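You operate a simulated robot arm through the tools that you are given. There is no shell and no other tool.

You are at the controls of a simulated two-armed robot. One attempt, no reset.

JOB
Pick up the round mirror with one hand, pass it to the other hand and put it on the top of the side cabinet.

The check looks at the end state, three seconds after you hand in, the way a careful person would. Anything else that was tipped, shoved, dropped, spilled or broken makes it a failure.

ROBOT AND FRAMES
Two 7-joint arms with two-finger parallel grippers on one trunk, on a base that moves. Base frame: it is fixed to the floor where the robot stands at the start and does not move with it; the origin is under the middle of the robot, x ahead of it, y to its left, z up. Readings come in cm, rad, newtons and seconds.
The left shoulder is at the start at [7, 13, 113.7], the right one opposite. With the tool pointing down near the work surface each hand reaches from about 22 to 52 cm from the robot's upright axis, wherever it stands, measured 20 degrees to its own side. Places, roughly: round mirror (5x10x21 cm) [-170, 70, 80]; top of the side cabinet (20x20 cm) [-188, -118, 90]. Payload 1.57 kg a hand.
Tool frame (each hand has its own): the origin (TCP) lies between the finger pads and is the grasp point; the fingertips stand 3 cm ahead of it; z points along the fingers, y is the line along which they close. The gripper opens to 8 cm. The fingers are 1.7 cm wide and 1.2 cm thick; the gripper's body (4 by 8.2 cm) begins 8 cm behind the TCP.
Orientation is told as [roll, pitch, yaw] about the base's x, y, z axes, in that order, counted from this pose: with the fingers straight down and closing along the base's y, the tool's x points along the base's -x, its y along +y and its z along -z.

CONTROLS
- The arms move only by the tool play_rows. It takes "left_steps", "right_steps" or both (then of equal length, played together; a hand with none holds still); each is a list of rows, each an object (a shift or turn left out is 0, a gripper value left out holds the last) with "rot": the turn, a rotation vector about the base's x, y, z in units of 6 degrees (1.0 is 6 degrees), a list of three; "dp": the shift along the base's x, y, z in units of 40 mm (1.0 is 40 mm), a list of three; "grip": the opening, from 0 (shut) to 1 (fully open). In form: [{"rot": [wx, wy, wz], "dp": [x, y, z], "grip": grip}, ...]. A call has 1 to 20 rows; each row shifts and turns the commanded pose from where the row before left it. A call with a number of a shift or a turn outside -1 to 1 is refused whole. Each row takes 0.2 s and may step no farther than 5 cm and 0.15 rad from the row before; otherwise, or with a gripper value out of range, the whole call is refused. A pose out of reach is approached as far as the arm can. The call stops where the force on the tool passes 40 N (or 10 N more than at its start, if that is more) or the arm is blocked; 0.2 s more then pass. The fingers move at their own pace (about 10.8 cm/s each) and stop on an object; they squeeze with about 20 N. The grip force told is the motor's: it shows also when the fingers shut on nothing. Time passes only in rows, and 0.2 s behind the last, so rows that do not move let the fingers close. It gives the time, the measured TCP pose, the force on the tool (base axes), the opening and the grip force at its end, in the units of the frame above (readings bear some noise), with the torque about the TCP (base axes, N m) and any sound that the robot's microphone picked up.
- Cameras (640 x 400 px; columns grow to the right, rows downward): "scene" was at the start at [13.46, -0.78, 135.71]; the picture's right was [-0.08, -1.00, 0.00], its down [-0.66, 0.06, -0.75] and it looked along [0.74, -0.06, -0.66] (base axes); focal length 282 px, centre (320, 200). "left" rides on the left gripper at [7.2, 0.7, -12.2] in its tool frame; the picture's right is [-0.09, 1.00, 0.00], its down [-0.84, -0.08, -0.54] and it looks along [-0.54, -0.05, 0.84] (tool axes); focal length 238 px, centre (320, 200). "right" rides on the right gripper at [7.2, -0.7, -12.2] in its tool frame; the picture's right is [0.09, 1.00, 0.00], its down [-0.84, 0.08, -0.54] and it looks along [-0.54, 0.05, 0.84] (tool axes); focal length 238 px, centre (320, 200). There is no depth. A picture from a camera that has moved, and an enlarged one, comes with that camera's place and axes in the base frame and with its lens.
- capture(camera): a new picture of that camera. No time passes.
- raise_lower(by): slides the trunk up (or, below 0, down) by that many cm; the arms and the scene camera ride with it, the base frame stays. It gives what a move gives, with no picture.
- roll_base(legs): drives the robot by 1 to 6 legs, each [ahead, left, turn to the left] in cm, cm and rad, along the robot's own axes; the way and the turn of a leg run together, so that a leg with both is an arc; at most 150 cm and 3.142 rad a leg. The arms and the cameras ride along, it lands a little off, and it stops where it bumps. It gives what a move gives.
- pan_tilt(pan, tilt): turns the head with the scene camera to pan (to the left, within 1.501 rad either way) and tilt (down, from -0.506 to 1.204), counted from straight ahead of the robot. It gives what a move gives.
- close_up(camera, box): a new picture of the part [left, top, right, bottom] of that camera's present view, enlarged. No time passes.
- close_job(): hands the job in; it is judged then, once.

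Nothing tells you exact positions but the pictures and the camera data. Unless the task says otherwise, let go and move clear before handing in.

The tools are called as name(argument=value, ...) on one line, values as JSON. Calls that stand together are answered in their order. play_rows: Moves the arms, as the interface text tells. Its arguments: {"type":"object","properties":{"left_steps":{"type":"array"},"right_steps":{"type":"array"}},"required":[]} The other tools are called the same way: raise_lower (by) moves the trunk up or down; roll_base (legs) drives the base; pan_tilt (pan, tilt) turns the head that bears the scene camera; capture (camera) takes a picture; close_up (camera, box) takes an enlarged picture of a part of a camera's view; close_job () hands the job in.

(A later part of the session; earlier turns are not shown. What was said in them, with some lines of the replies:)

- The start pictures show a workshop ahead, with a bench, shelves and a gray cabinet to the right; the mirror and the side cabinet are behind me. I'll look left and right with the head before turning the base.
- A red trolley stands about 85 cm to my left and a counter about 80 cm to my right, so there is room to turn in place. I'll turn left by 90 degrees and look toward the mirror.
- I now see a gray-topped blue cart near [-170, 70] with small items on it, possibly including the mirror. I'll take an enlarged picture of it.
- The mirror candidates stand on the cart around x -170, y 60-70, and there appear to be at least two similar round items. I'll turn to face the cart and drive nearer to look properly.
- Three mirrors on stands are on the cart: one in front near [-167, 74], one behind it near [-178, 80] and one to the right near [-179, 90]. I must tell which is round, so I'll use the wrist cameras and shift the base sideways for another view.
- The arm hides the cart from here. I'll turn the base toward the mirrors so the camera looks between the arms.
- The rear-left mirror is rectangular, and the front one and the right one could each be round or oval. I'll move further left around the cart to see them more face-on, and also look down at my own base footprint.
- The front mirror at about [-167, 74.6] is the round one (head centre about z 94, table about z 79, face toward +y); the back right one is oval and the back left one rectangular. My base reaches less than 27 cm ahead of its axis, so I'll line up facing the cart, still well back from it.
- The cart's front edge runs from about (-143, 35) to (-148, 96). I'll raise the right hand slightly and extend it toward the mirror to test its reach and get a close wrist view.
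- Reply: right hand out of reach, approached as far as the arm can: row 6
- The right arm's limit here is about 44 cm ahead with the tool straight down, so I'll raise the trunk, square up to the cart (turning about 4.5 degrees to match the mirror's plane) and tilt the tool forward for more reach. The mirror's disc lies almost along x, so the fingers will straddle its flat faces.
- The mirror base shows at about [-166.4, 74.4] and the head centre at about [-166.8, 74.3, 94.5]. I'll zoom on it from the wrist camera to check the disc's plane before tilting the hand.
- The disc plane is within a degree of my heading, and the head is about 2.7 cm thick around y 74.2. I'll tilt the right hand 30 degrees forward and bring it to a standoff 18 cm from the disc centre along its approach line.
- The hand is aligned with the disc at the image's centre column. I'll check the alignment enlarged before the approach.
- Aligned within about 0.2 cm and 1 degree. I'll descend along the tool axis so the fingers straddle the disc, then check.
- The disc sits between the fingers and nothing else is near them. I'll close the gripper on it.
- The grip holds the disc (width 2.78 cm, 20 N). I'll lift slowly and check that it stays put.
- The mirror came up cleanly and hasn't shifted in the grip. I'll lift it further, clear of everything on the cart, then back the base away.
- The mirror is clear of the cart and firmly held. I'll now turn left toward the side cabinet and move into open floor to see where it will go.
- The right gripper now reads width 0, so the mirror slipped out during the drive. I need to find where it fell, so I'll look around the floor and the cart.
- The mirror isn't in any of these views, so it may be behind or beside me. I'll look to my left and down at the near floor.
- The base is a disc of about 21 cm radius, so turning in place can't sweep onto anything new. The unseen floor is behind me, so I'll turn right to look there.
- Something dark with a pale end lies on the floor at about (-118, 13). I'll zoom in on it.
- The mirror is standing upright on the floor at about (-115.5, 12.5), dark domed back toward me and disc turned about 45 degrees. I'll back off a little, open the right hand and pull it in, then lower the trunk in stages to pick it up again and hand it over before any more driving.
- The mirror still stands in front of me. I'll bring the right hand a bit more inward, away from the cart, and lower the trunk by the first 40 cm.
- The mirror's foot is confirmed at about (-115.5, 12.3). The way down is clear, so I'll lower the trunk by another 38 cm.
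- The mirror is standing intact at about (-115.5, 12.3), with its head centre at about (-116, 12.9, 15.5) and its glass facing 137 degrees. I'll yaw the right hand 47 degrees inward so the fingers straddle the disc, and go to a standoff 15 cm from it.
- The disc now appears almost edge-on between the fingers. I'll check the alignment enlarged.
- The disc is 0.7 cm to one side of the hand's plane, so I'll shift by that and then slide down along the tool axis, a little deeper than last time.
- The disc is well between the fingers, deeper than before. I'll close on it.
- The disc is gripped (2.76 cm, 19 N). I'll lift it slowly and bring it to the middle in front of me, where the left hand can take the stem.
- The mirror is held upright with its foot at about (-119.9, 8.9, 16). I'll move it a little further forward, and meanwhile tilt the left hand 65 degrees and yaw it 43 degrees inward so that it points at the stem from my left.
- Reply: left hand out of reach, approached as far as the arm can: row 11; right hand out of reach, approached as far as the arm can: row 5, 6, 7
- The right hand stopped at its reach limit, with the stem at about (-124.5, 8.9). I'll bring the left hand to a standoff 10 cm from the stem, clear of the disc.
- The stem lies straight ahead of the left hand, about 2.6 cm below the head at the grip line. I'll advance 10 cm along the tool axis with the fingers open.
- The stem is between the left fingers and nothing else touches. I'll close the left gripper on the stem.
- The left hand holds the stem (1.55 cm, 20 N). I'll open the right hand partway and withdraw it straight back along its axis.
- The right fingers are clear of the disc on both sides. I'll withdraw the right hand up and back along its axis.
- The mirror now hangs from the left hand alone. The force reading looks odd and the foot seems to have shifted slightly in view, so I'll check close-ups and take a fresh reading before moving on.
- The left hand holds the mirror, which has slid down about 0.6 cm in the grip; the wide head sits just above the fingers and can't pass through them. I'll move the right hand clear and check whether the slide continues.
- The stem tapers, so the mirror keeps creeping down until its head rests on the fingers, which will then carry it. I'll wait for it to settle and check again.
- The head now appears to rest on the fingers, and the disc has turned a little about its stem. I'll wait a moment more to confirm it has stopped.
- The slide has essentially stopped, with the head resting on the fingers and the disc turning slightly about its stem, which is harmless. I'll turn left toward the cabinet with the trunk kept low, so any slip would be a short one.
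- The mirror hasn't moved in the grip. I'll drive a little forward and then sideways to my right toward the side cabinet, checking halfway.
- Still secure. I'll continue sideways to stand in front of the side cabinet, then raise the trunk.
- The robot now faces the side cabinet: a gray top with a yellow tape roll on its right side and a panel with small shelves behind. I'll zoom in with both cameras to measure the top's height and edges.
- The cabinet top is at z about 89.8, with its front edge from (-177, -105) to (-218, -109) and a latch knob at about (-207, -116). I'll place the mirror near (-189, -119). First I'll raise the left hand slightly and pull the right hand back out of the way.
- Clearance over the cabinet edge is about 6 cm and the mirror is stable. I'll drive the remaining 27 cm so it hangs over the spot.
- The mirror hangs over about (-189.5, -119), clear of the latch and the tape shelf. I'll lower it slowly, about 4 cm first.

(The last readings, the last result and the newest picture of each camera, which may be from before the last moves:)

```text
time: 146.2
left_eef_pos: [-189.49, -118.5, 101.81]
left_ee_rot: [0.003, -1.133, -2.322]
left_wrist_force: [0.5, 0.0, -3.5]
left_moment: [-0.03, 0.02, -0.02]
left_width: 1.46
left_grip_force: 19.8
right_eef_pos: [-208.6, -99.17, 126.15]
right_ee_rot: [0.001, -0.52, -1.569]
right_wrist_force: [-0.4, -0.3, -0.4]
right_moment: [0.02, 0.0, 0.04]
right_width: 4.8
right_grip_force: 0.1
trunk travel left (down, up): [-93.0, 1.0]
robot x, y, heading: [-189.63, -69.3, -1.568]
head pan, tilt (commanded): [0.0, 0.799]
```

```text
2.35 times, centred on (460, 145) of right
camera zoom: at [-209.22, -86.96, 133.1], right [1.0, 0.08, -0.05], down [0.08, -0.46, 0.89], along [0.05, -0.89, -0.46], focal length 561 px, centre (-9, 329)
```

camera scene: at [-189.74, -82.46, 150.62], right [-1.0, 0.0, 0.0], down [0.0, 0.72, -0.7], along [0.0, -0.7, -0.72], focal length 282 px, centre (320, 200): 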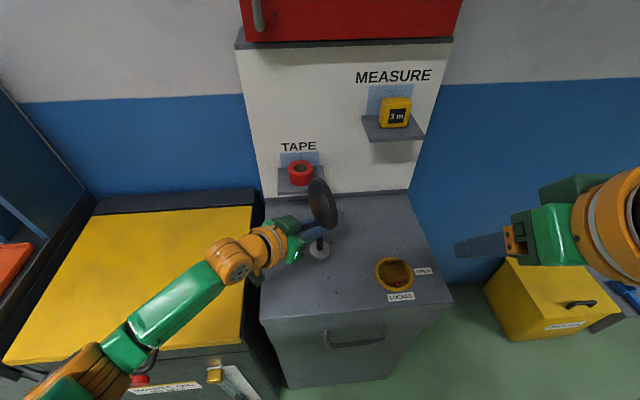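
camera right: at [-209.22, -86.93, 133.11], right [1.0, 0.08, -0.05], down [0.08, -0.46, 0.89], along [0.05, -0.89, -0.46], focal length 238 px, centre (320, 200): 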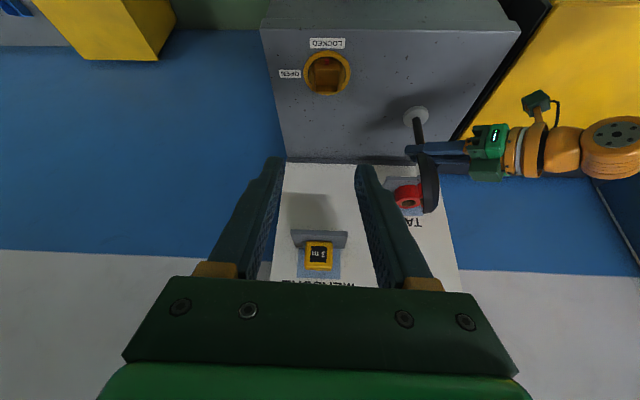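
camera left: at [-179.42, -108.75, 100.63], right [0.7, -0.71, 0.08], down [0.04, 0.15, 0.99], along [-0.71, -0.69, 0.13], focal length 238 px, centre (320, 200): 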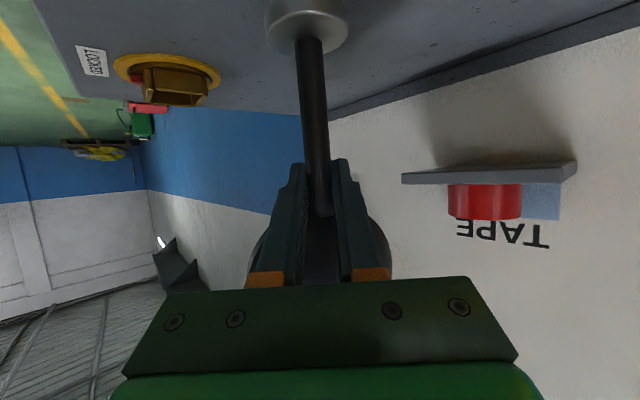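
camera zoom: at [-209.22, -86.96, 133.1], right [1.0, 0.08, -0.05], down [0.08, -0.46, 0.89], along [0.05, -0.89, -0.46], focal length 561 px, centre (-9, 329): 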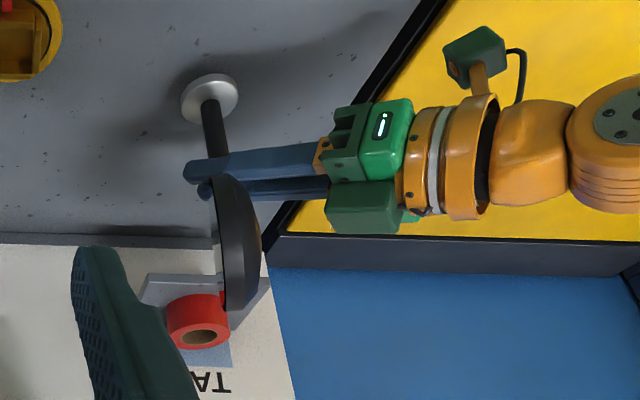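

The foot is about 2 cm above the top. I'll lower it in small steps and watch the force.

play_rows(left_steps=[{"dp": [0, 0, -0.1]}, {"dp": [0, 0, -0.1]}, {"dp": [0, 0, -0.1]}, {"dp": [0, 0, -0.05]}, {}])

capture(camera="left")

close_up(camera="scene", box=[280, 200, 360, 280])

```text
time: 147.4
left_eef_pos: [-189.38, -118.55, 100.41]
left_ee_rot: [0.002, -1.134, -2.321]
left_wrist_force: [-0.2, -0.4, -2.6]
left_moment: [-0.02, 0.01, 0.02]
left_width: 1.45
left_grip_force: 20.2
right_eef_pos: [-208.54, -99.21, 126.09]
right_ee_rot: [0.0, -0.52, -1.567]
right_wrist_force: [0.5, -0.5, 0.5]
right_moment: [0.0, 0.0, -0.03]
right_width: 4.82
right_grip_force: 0.1
trunk travel left (down, up): [-93.0, 1.0]
robot x, y, heading: [-189.8, -69.15, -1.571]
head pan, tilt (commanded): [0.0, 0.799]
```

```text
taken
camera left: at [-179.39, -108.81, 99.22], right [0.7, -0.71, 0.08], down [0.04, 0.15, 0.99], along [-0.71, -0.69, 0.13], focal length 238 px, centre (320, 200)
```

left: 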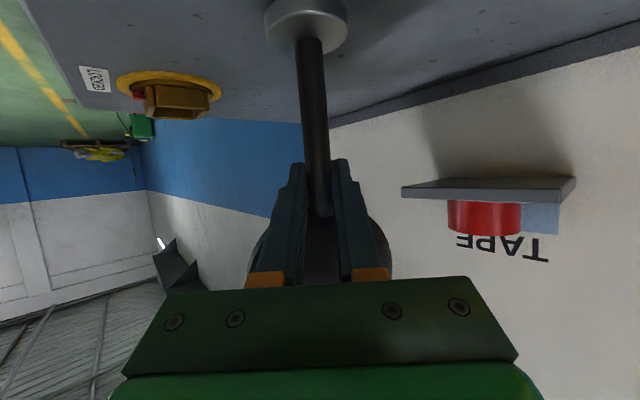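

```text
5.00 times, centred on (320, 240) of scene
camera zoom: at [-189.74, -82.51, 150.61], right [-1.0, 0.0, 0.0], down [0.0, 0.72, -0.7], along [0.0, -0.7, -0.72], focal length 1411 px, centre (320, 0)
```

zoom: 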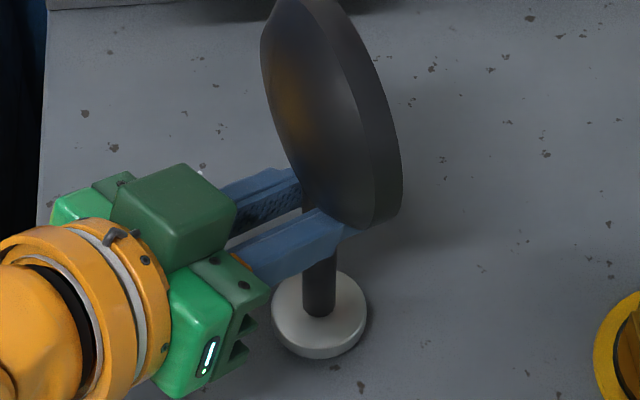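

No contact yet. I'll keep lowering in smaller steps.

play_rows(left_steps=[{"dp": [0, 0, -0.06]}, {"dp": [0, 0, -0.06]}, {"dp": [0, 0, -0.06]}, {}])

close_up(camera="scene", box=[280, 200, 360, 280])

close_up(camera="left", box=[230, 0, 390, 100])

```text
time: 148.4
left_eef_pos: [-189.43, -118.59, 99.74]
left_ee_rot: [0.001, -1.132, -2.323]
left_wrist_force: [-1.5, -1.2, -2.6]
left_moment: [-0.03, 0.02, 0.02]
left_width: 1.47
left_grip_force: 19.8
right_eef_pos: [-208.57, -99.31, 126.07]
right_ee_rot: [-0.001, -0.519, -1.567]
right_wrist_force: [0.2, 0.8, 0.0]
right_moment: [0.02, -0.04, -0.01]
right_width: 4.77
right_grip_force: 0.1
trunk travel left (down, up): [-93.0, 1.0]
robot x, y, heading: [-190.16, -69.02, -1.573]
head pan, tilt (commanded): [0.0, 0.799]
```

```text
5.00 times, centred on (320, 240) of scene
camera zoom: at [-189.73, -82.51, 150.61], right [-1.0, 0.0, 0.0], down [0.0, 0.72, -0.7], along [0.0, -0.7, -0.72], focal length 1411 px, centre (320, 0)
```

zoom: 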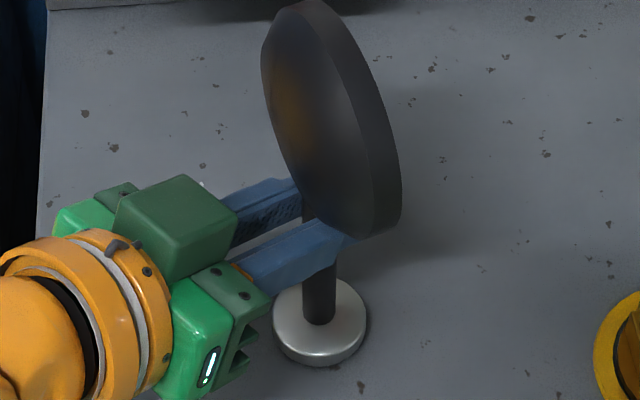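

```text
4.00 times, centred on (310, 50) of left
camera zoom: at [-179.39, -108.8, 98.51], right [0.7, -0.71, 0.08], down [0.03, 0.15, 0.99], along [-0.71, -0.69, 0.13], focal length 953 px, centre (360, 800)
```

zoom: 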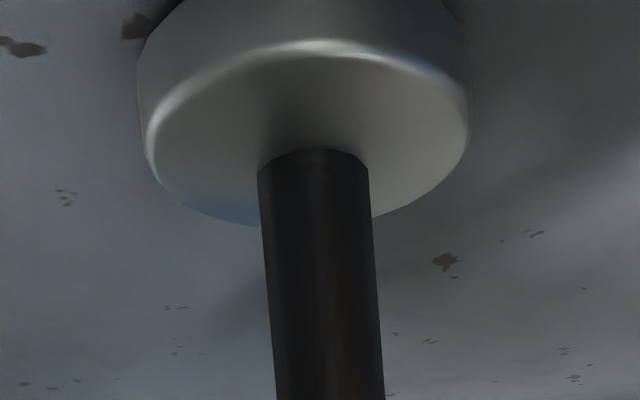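

Almost in contact; the foot's edge meets its shadow. I'll go down a few more millimetres.

play_rows(left_steps=[{"dp": [0, 0, -0.05]}, {"dp": [0, 0, -0.05]}, {}])

close_up(camera="left", box=[230, 0, 390, 100])

close_up(camera="scene", box=[280, 200, 360, 280])

```text
time: 149.2
left_eef_pos: [-189.45, -118.55, 99.66]
left_ee_rot: [0.007, -1.139, -2.325]
left_wrist_force: [1.2, -5.3, 13.2]
left_moment: [-0.3, 0.14, 0.05]
left_width: 1.45
left_grip_force: 20.4
right_eef_pos: [-208.45, -98.96, 126.24]
right_ee_rot: [0.0, -0.521, -1.568]
right_wrist_force: [-0.2, 0.4, 0.5]
right_moment: [-0.03, -0.02, -0.01]
right_width: 4.77
right_grip_force: 0.0
trunk travel left (down, up): [-93.0, 1.0]
robot x, y, heading: [-189.93, -69.15, -1.57]
head pan, tilt (commanded): [0.0, 0.799]
```

```text
4.00 times, centred on (310, 50) of left
camera zoom: at [-179.37, -108.73, 98.29], right [0.7, -0.71, 0.09], down [0.04, 0.16, 0.99], along [-0.71, -0.69, 0.14], focal length 953 px, centre (360, 800)
```

zoom: 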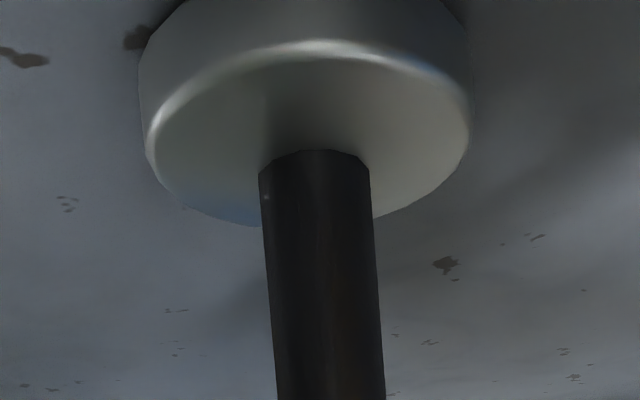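

```text
5.00 times, centred on (320, 240) of scene
camera zoom: at [-189.66, -82.28, 150.65], right [-1.0, 0.0, 0.0], down [0.0, 0.72, -0.7], along [0.0, -0.7, -0.72], focal length 1411 px, centre (320, 0)
```

zoom: 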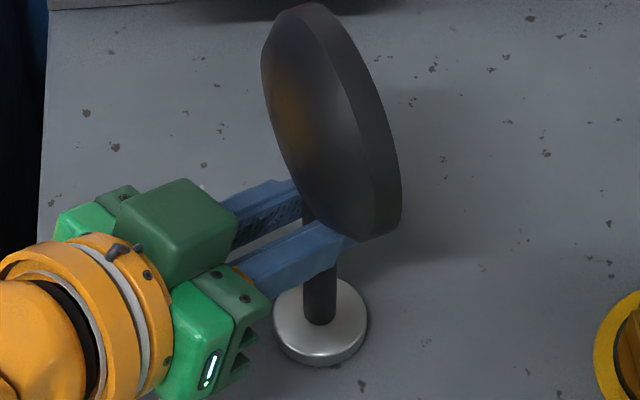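

The foot is on the cabinet top (13 N upward). I'll ease up 2 to 3 mm to relieve the pressure before opening.

play_rows(left_steps=[{"dp": [0, 0, 0.05]}, {}])

```text
time: 149.8
left_eef_pos: [-189.52, -118.42, 99.59]
left_ee_rot: [0.003, -1.134, -2.324]
left_wrist_force: [0.8, -4.7, 11.4]
left_moment: [-0.37, 0.21, 0.1]
left_width: 1.46
left_grip_force: 19.8
right_eef_pos: [-208.53, -99.05, 126.27]
right_ee_rot: [0.001, -0.52, -1.568]
right_wrist_force: [0.6, -0.3, 0.4]
right_moment: [-0.01, 0.0, -0.05]
right_width: 4.79
right_grip_force: 0.0
trunk travel left (down, up): [-93.0, 1.0]
robot x, y, heading: [-189.42, -69.09, -1.571]
head pan, tilt (commanded): [0.0, 0.799]
```

play_rows(left_steps=[{"dp": [0, 0, 0.04]}, {}])

```text
time: 150.4
left_eef_pos: [-189.49, -118.54, 99.62]
left_ee_rot: [0.003, -1.13, -2.322]
left_wrist_force: [0.9, -0.4, -0.5]
left_moment: [-0.02, -0.01, 0.01]
left_width: 1.44
left_grip_force: 19.7
right_eef_pos: [-208.45, -99.16, 126.13]
right_ee_rot: [-0.002, -0.522, -1.567]
right_wrist_force: [0.6, -0.7, -0.4]
right_moment: [0.0, 0.01, 0.0]
right_width: 4.79
right_grip_force: 0.1
trunk travel left (down, up): [-93.0, 1.0]
robot x, y, heading: [-189.73, -69.1, -1.572]
head pan, tilt (commanded): [0.0, 0.799]
```

The load is now nearly zero, so the foot carries the mirror. I'll open the left gripper gradually.

play_rows(left_steps=[{"grip": 0.2}, {"grip": 0.24}, {"grip": 0.3}, {"grip": 0.4}, {}])

capture(camera="left")

close_up(camera="scene", box=[260, 160, 380, 280])

close_up(camera="right", box=[360, 60, 560, 230])

```text
time: 151.6
left_eef_pos: [-189.55, -118.62, 99.83]
left_ee_rot: [0.002, -1.133, -2.322]
left_wrist_force: [0.0, -0.4, -0.1]
left_moment: [0.03, 0.01, 0.04]
left_width: 3.2
left_grip_force: 0.0
right_eef_pos: [-208.56, -99.09, 126.14]
right_ee_rot: [-0.001, -0.522, -1.568]
right_wrist_force: [-0.3, -0.1, 0.2]
right_moment: [0.01, 0.0, -0.01]
right_width: 4.79
right_grip_force: 0.1
trunk travel left (down, up): [-93.0, 1.0]
robot x, y, heading: [-189.31, -69.42, -1.568]
head pan, tilt (commanded): [0.0, 0.799]
```

```text
taken
camera left: at [-179.4, -108.73, 98.49], right [0.7, -0.71, 0.08], down [0.03, 0.15, 0.99], along [-0.71, -0.69, 0.13], focal length 238 px, centre (320, 200)
```

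left: 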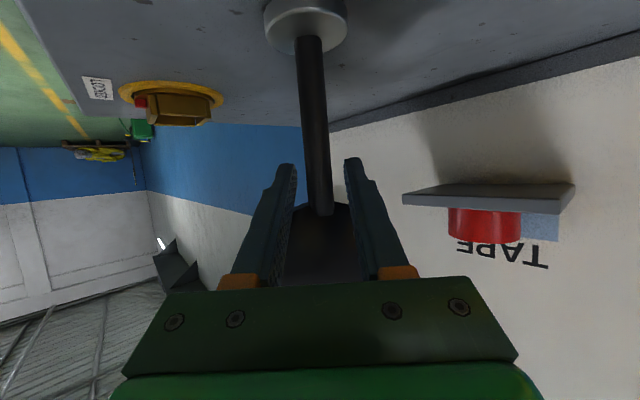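

```text
3.33 times, centred on (320, 220) of scene
camera zoom: at [-189.74, -82.42, 150.62], right [-1.0, 0.0, 0.0], down [0.0, 0.72, -0.7], along [0.0, -0.7, -0.72], focal length 941 px, centre (320, 133)
```

zoom: 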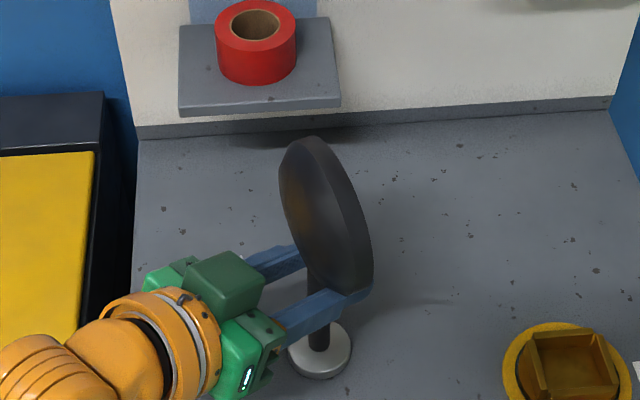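

```text
2.35 times, centred on (460, 145) of right
camera zoom: at [-209.22, -86.89, 133.11], right [1.0, 0.08, -0.05], down [0.08, -0.46, 0.89], along [0.05, -0.89, -0.46], focal length 561 px, centre (-9, 329)
```

zoom: 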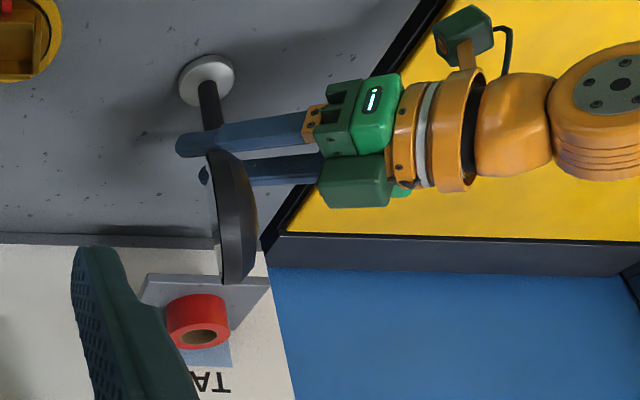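

The mirror stands on its own with the fingers open around the stem. I'll drop the hand slightly so the fingers clear the head, open a bit more and withdraw along the tool axis.

play_rows(left_steps=[{"dp": [0, 0, -0.1], "grip": 0.45}, {"dp": [0, 0, -0.1], "grip": 0.55}, {"grip": 0.62}, {}])

capture(camera="left")

close_up(camera="scene", box=[260, 160, 380, 280])

```text
time: 152.6
left_eef_pos: [-189.51, -118.5, 98.99]
left_ee_rot: [0.004, -1.132, -2.322]
left_wrist_force: [-0.1, -0.2, -0.7]
left_moment: [0.01, 0.0, -0.01]
left_width: 4.94
left_grip_force: 0.1
right_eef_pos: [-208.41, -99.11, 126.14]
right_ee_rot: [-0.001, -0.522, -1.571]
right_wrist_force: [-0.3, -0.4, 0.0]
right_moment: [-0.01, 0.01, 0.01]
right_width: 4.82
right_grip_force: 0.0
trunk travel left (down, up): [-93.0, 1.0]
robot x, y, heading: [-189.92, -69.14, -1.571]
head pan, tilt (commanded): [0.0, 0.799]
```

```text
taken
camera left: at [-179.42, -108.74, 97.68], right [0.7, -0.71, 0.08], down [0.03, 0.15, 0.99], along [-0.71, -0.69, 0.13], focal length 238 px, centre (320, 200)
```

left: 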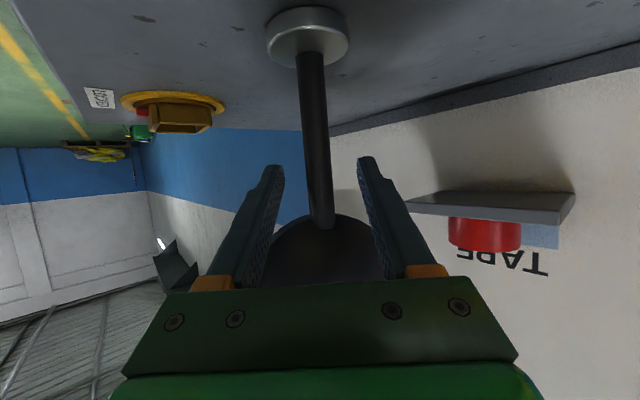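

```text
3.33 times, centred on (320, 220) of scene
camera zoom: at [-189.74, -82.42, 150.62], right [-1.0, 0.0, 0.0], down [0.0, 0.72, -0.7], along [0.0, -0.7, -0.72], focal length 941 px, centre (320, 133)
```

zoom: 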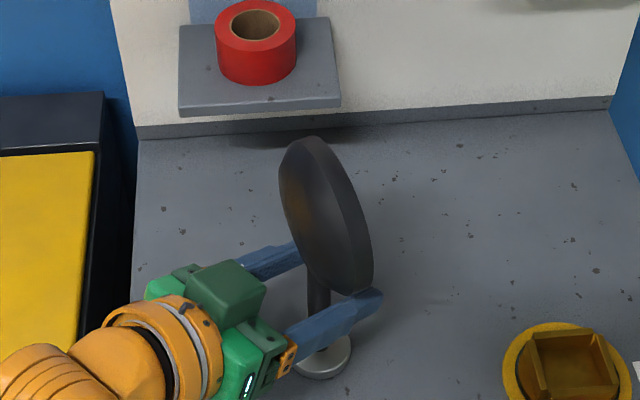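

The mirror is undisturbed. I'll back the left hand out horizontally first, then upward.

play_rows(left_steps=[{"dp": [0.17, 0.183, 0]}, {"dp": [0.256, 0.274, 0]}, {"dp": [0.34, 0.365, 0]}, {"dp": [0.34, 0.365, 0]}, {"dp": [0.34, 0.365, 0.1]}, {"dp": [0.34, 0.365, 0.3]}, {}])

capture(camera="scene")

capture(camera="left")

```text
time: 154.2
left_eef_pos: [-182.37, -111.0, 100.56]
left_ee_rot: [0.004, -1.133, -2.324]
left_wrist_force: [-0.2, 1.0, 0.7]
left_moment: [-0.01, -0.01, -0.01]
left_width: 4.98
left_grip_force: 0.0
right_eef_pos: [-208.53, -99.08, 126.1]
right_ee_rot: [0.001, -0.522, -1.571]
right_wrist_force: [0.4, -0.6, -0.6]
right_moment: [-0.01, -0.01, -0.04]
right_width: 4.8
right_grip_force: 0.0
trunk travel left (down, up): [-93.0, 1.0]
robot x, y, heading: [-190.09, -69.33, -1.567]
head pan, tilt (commanded): [0.0, 0.799]
```

```text
taken
camera scene: at [-189.75, -82.44, 150.61], right [-1.0, 0.0, 0.0], down [0.0, 0.72, -0.7], along [0.0, -0.7, -0.72], focal length 282 px, centre (320, 200)
```

scene: 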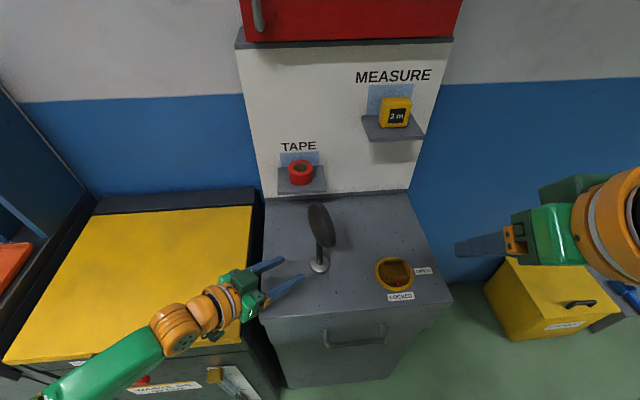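

```text
taken
camera left: at [-172.27, -101.08, 99.26], right [0.7, -0.71, 0.08], down [0.03, 0.15, 0.99], along [-0.71, -0.69, 0.13], focal length 238 px, centre (320, 200)
```

left: 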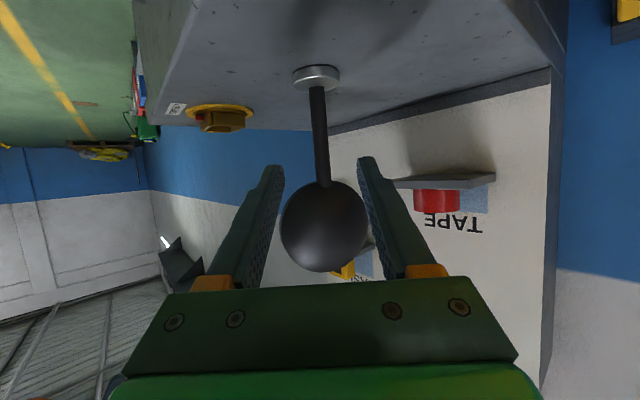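

The mirror stands free on the cabinet top. I'll lift the left hand away a bit more and then back the base off.

play_rows(left_steps=[{"dp": [0.3, 0.4, 0.4]}, {"dp": [0.2, 0.5, 0.5]}, {"dp": [0.1, 0.5, 0.5]}, {}])

roll_base(legs=[[-40, 0, 0]])

pan_tilt(pan=0, tilt=0.6)

capture(camera="scene")

close_up(camera="scene", box=[250, 80, 400, 240])

```text
time: 155.2
left_eef_pos: [-179.85, -105.27, 106.1]
left_ee_rot: [0.004, -1.134, -2.322]
left_wrist_force: [0.4, 0.1, 0.7]
left_moment: [-0.02, 0.0, 0.0]
left_width: 4.97
left_grip_force: 0.2
right_eef_pos: [-208.53, -99.16, 126.21]
right_ee_rot: [0.0, -0.523, -1.568]
right_wrist_force: [0.9, 0.1, 1.0]
right_moment: [-0.02, 0.02, -0.02]
right_width: 4.8
right_grip_force: 0.0
trunk travel left (down, up): [-93.0, 1.0]
robot x, y, heading: [-189.71, -69.08, -1.574]
head pan, tilt (commanded): [0.0, 0.799]
```

```text
time: 157.7
left_eef_pos: [-180.06, -65.78, 106.02]
left_ee_rot: [0.0, -1.131, -2.322]
left_wrist_force: [-0.5, 0.0, -0.1]
left_moment: [-0.01, 0.02, 0.0]
left_width: 4.97
left_grip_force: 0.0
right_eef_pos: [-208.63, -59.55, 126.09]
right_ee_rot: [0.0, -0.521, -1.571]
right_wrist_force: [0.1, -0.6, -0.1]
right_moment: [0.03, 0.0, 0.01]
right_width: 4.81
right_grip_force: 0.0
trunk travel left (down, up): [-93.0, 1.0]
robot x, y, heading: [-189.97, -29.25, -1.569]
head pan, tilt (commanded): [0.0, 0.799]
```

```text
time: 158.4
left_eef_pos: [-180.16, -65.54, 106.08]
left_ee_rot: [0.004, -1.133, -2.324]
left_wrist_force: [0.1, 0.5, 0.6]
left_moment: [0.0, 0.0, 0.03]
left_width: 4.97
left_grip_force: 0.0
right_eef_pos: [-208.58, -59.31, 126.07]
right_ee_rot: [0.0, -0.522, -1.569]
right_wrist_force: [0.0, -0.2, 0.2]
right_moment: [0.0, 0.0, -0.01]
right_width: 4.8
right_grip_force: 0.2
trunk travel left (down, up): [-93.0, 1.0]
robot x, y, heading: [-189.96, -29.31, -1.569]
head pan, tilt (commanded): [0.0, 0.6]
```

```text
taken
camera scene: at [-189.79, -43.38, 152.3], right [-1.0, 0.0, 0.0], down [0.0, 0.57, -0.82], along [0.0, -0.82, -0.57], focal length 282 px, centre (320, 200)
```

scene: 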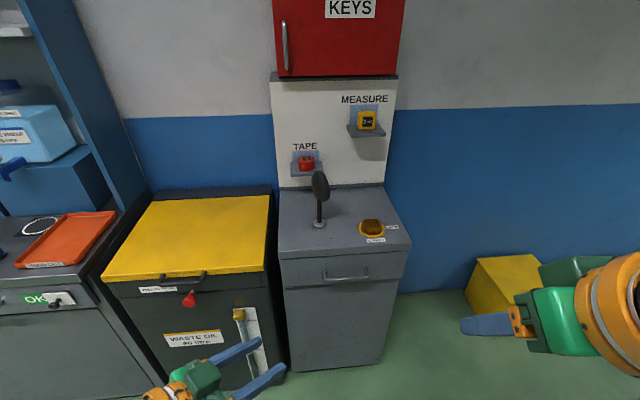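

```text
2.50 times, centred on (325, 160) of scene
camera zoom: at [-189.79, -43.38, 152.3], right [-1.0, 0.0, 0.0], down [0.0, 0.57, -0.82], along [0.0, -0.82, -0.57], focal length 706 px, centre (308, 300)
```

zoom: 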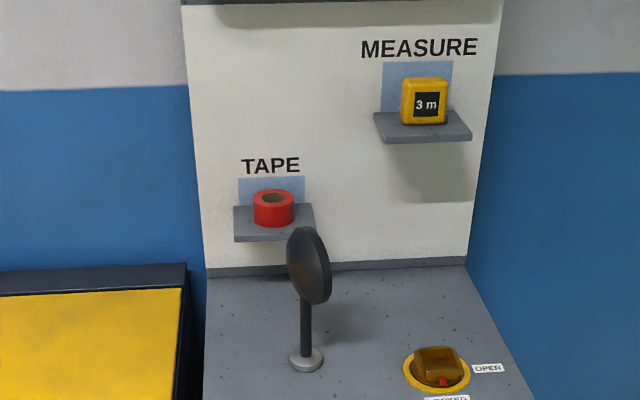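

The round mirror stands upright and free on the side cabinet, clear of the latch and the tape shelf. Both hands are empty and well back, and the other items on the cart looked undisturbed when I last viewed them. I'm handing in now.

close_job()

```text
The job is handed in.
```

The round mirror is standing upright on top of the side cabinet, at about (-189, -119). However, I dropped it once on the way.

- **The drop:** The right hand first picked the mirror off the cart, gripping its head. It slipped out while the base was turning and fell roughly 90 cm to the floor, where I found it standing upright. Its stem, foot and back look undamaged. I never got a clear view of the glass side after the fall, so I can't rule out a crack or chip.
- **The handover:** The right hand picked it up again from the floor and passed it to the left hand, which held it by the stem. The left hand carried it to the cabinet and set it down.
- **Everything else:** The base reported no bumps. The other cart items, including the two other mirrors, looked undisturbed in the pictures I took after the pickup. The latch, tape and tape measure at the cabinet were not touched. Both hands were empty and clear when I handed in.
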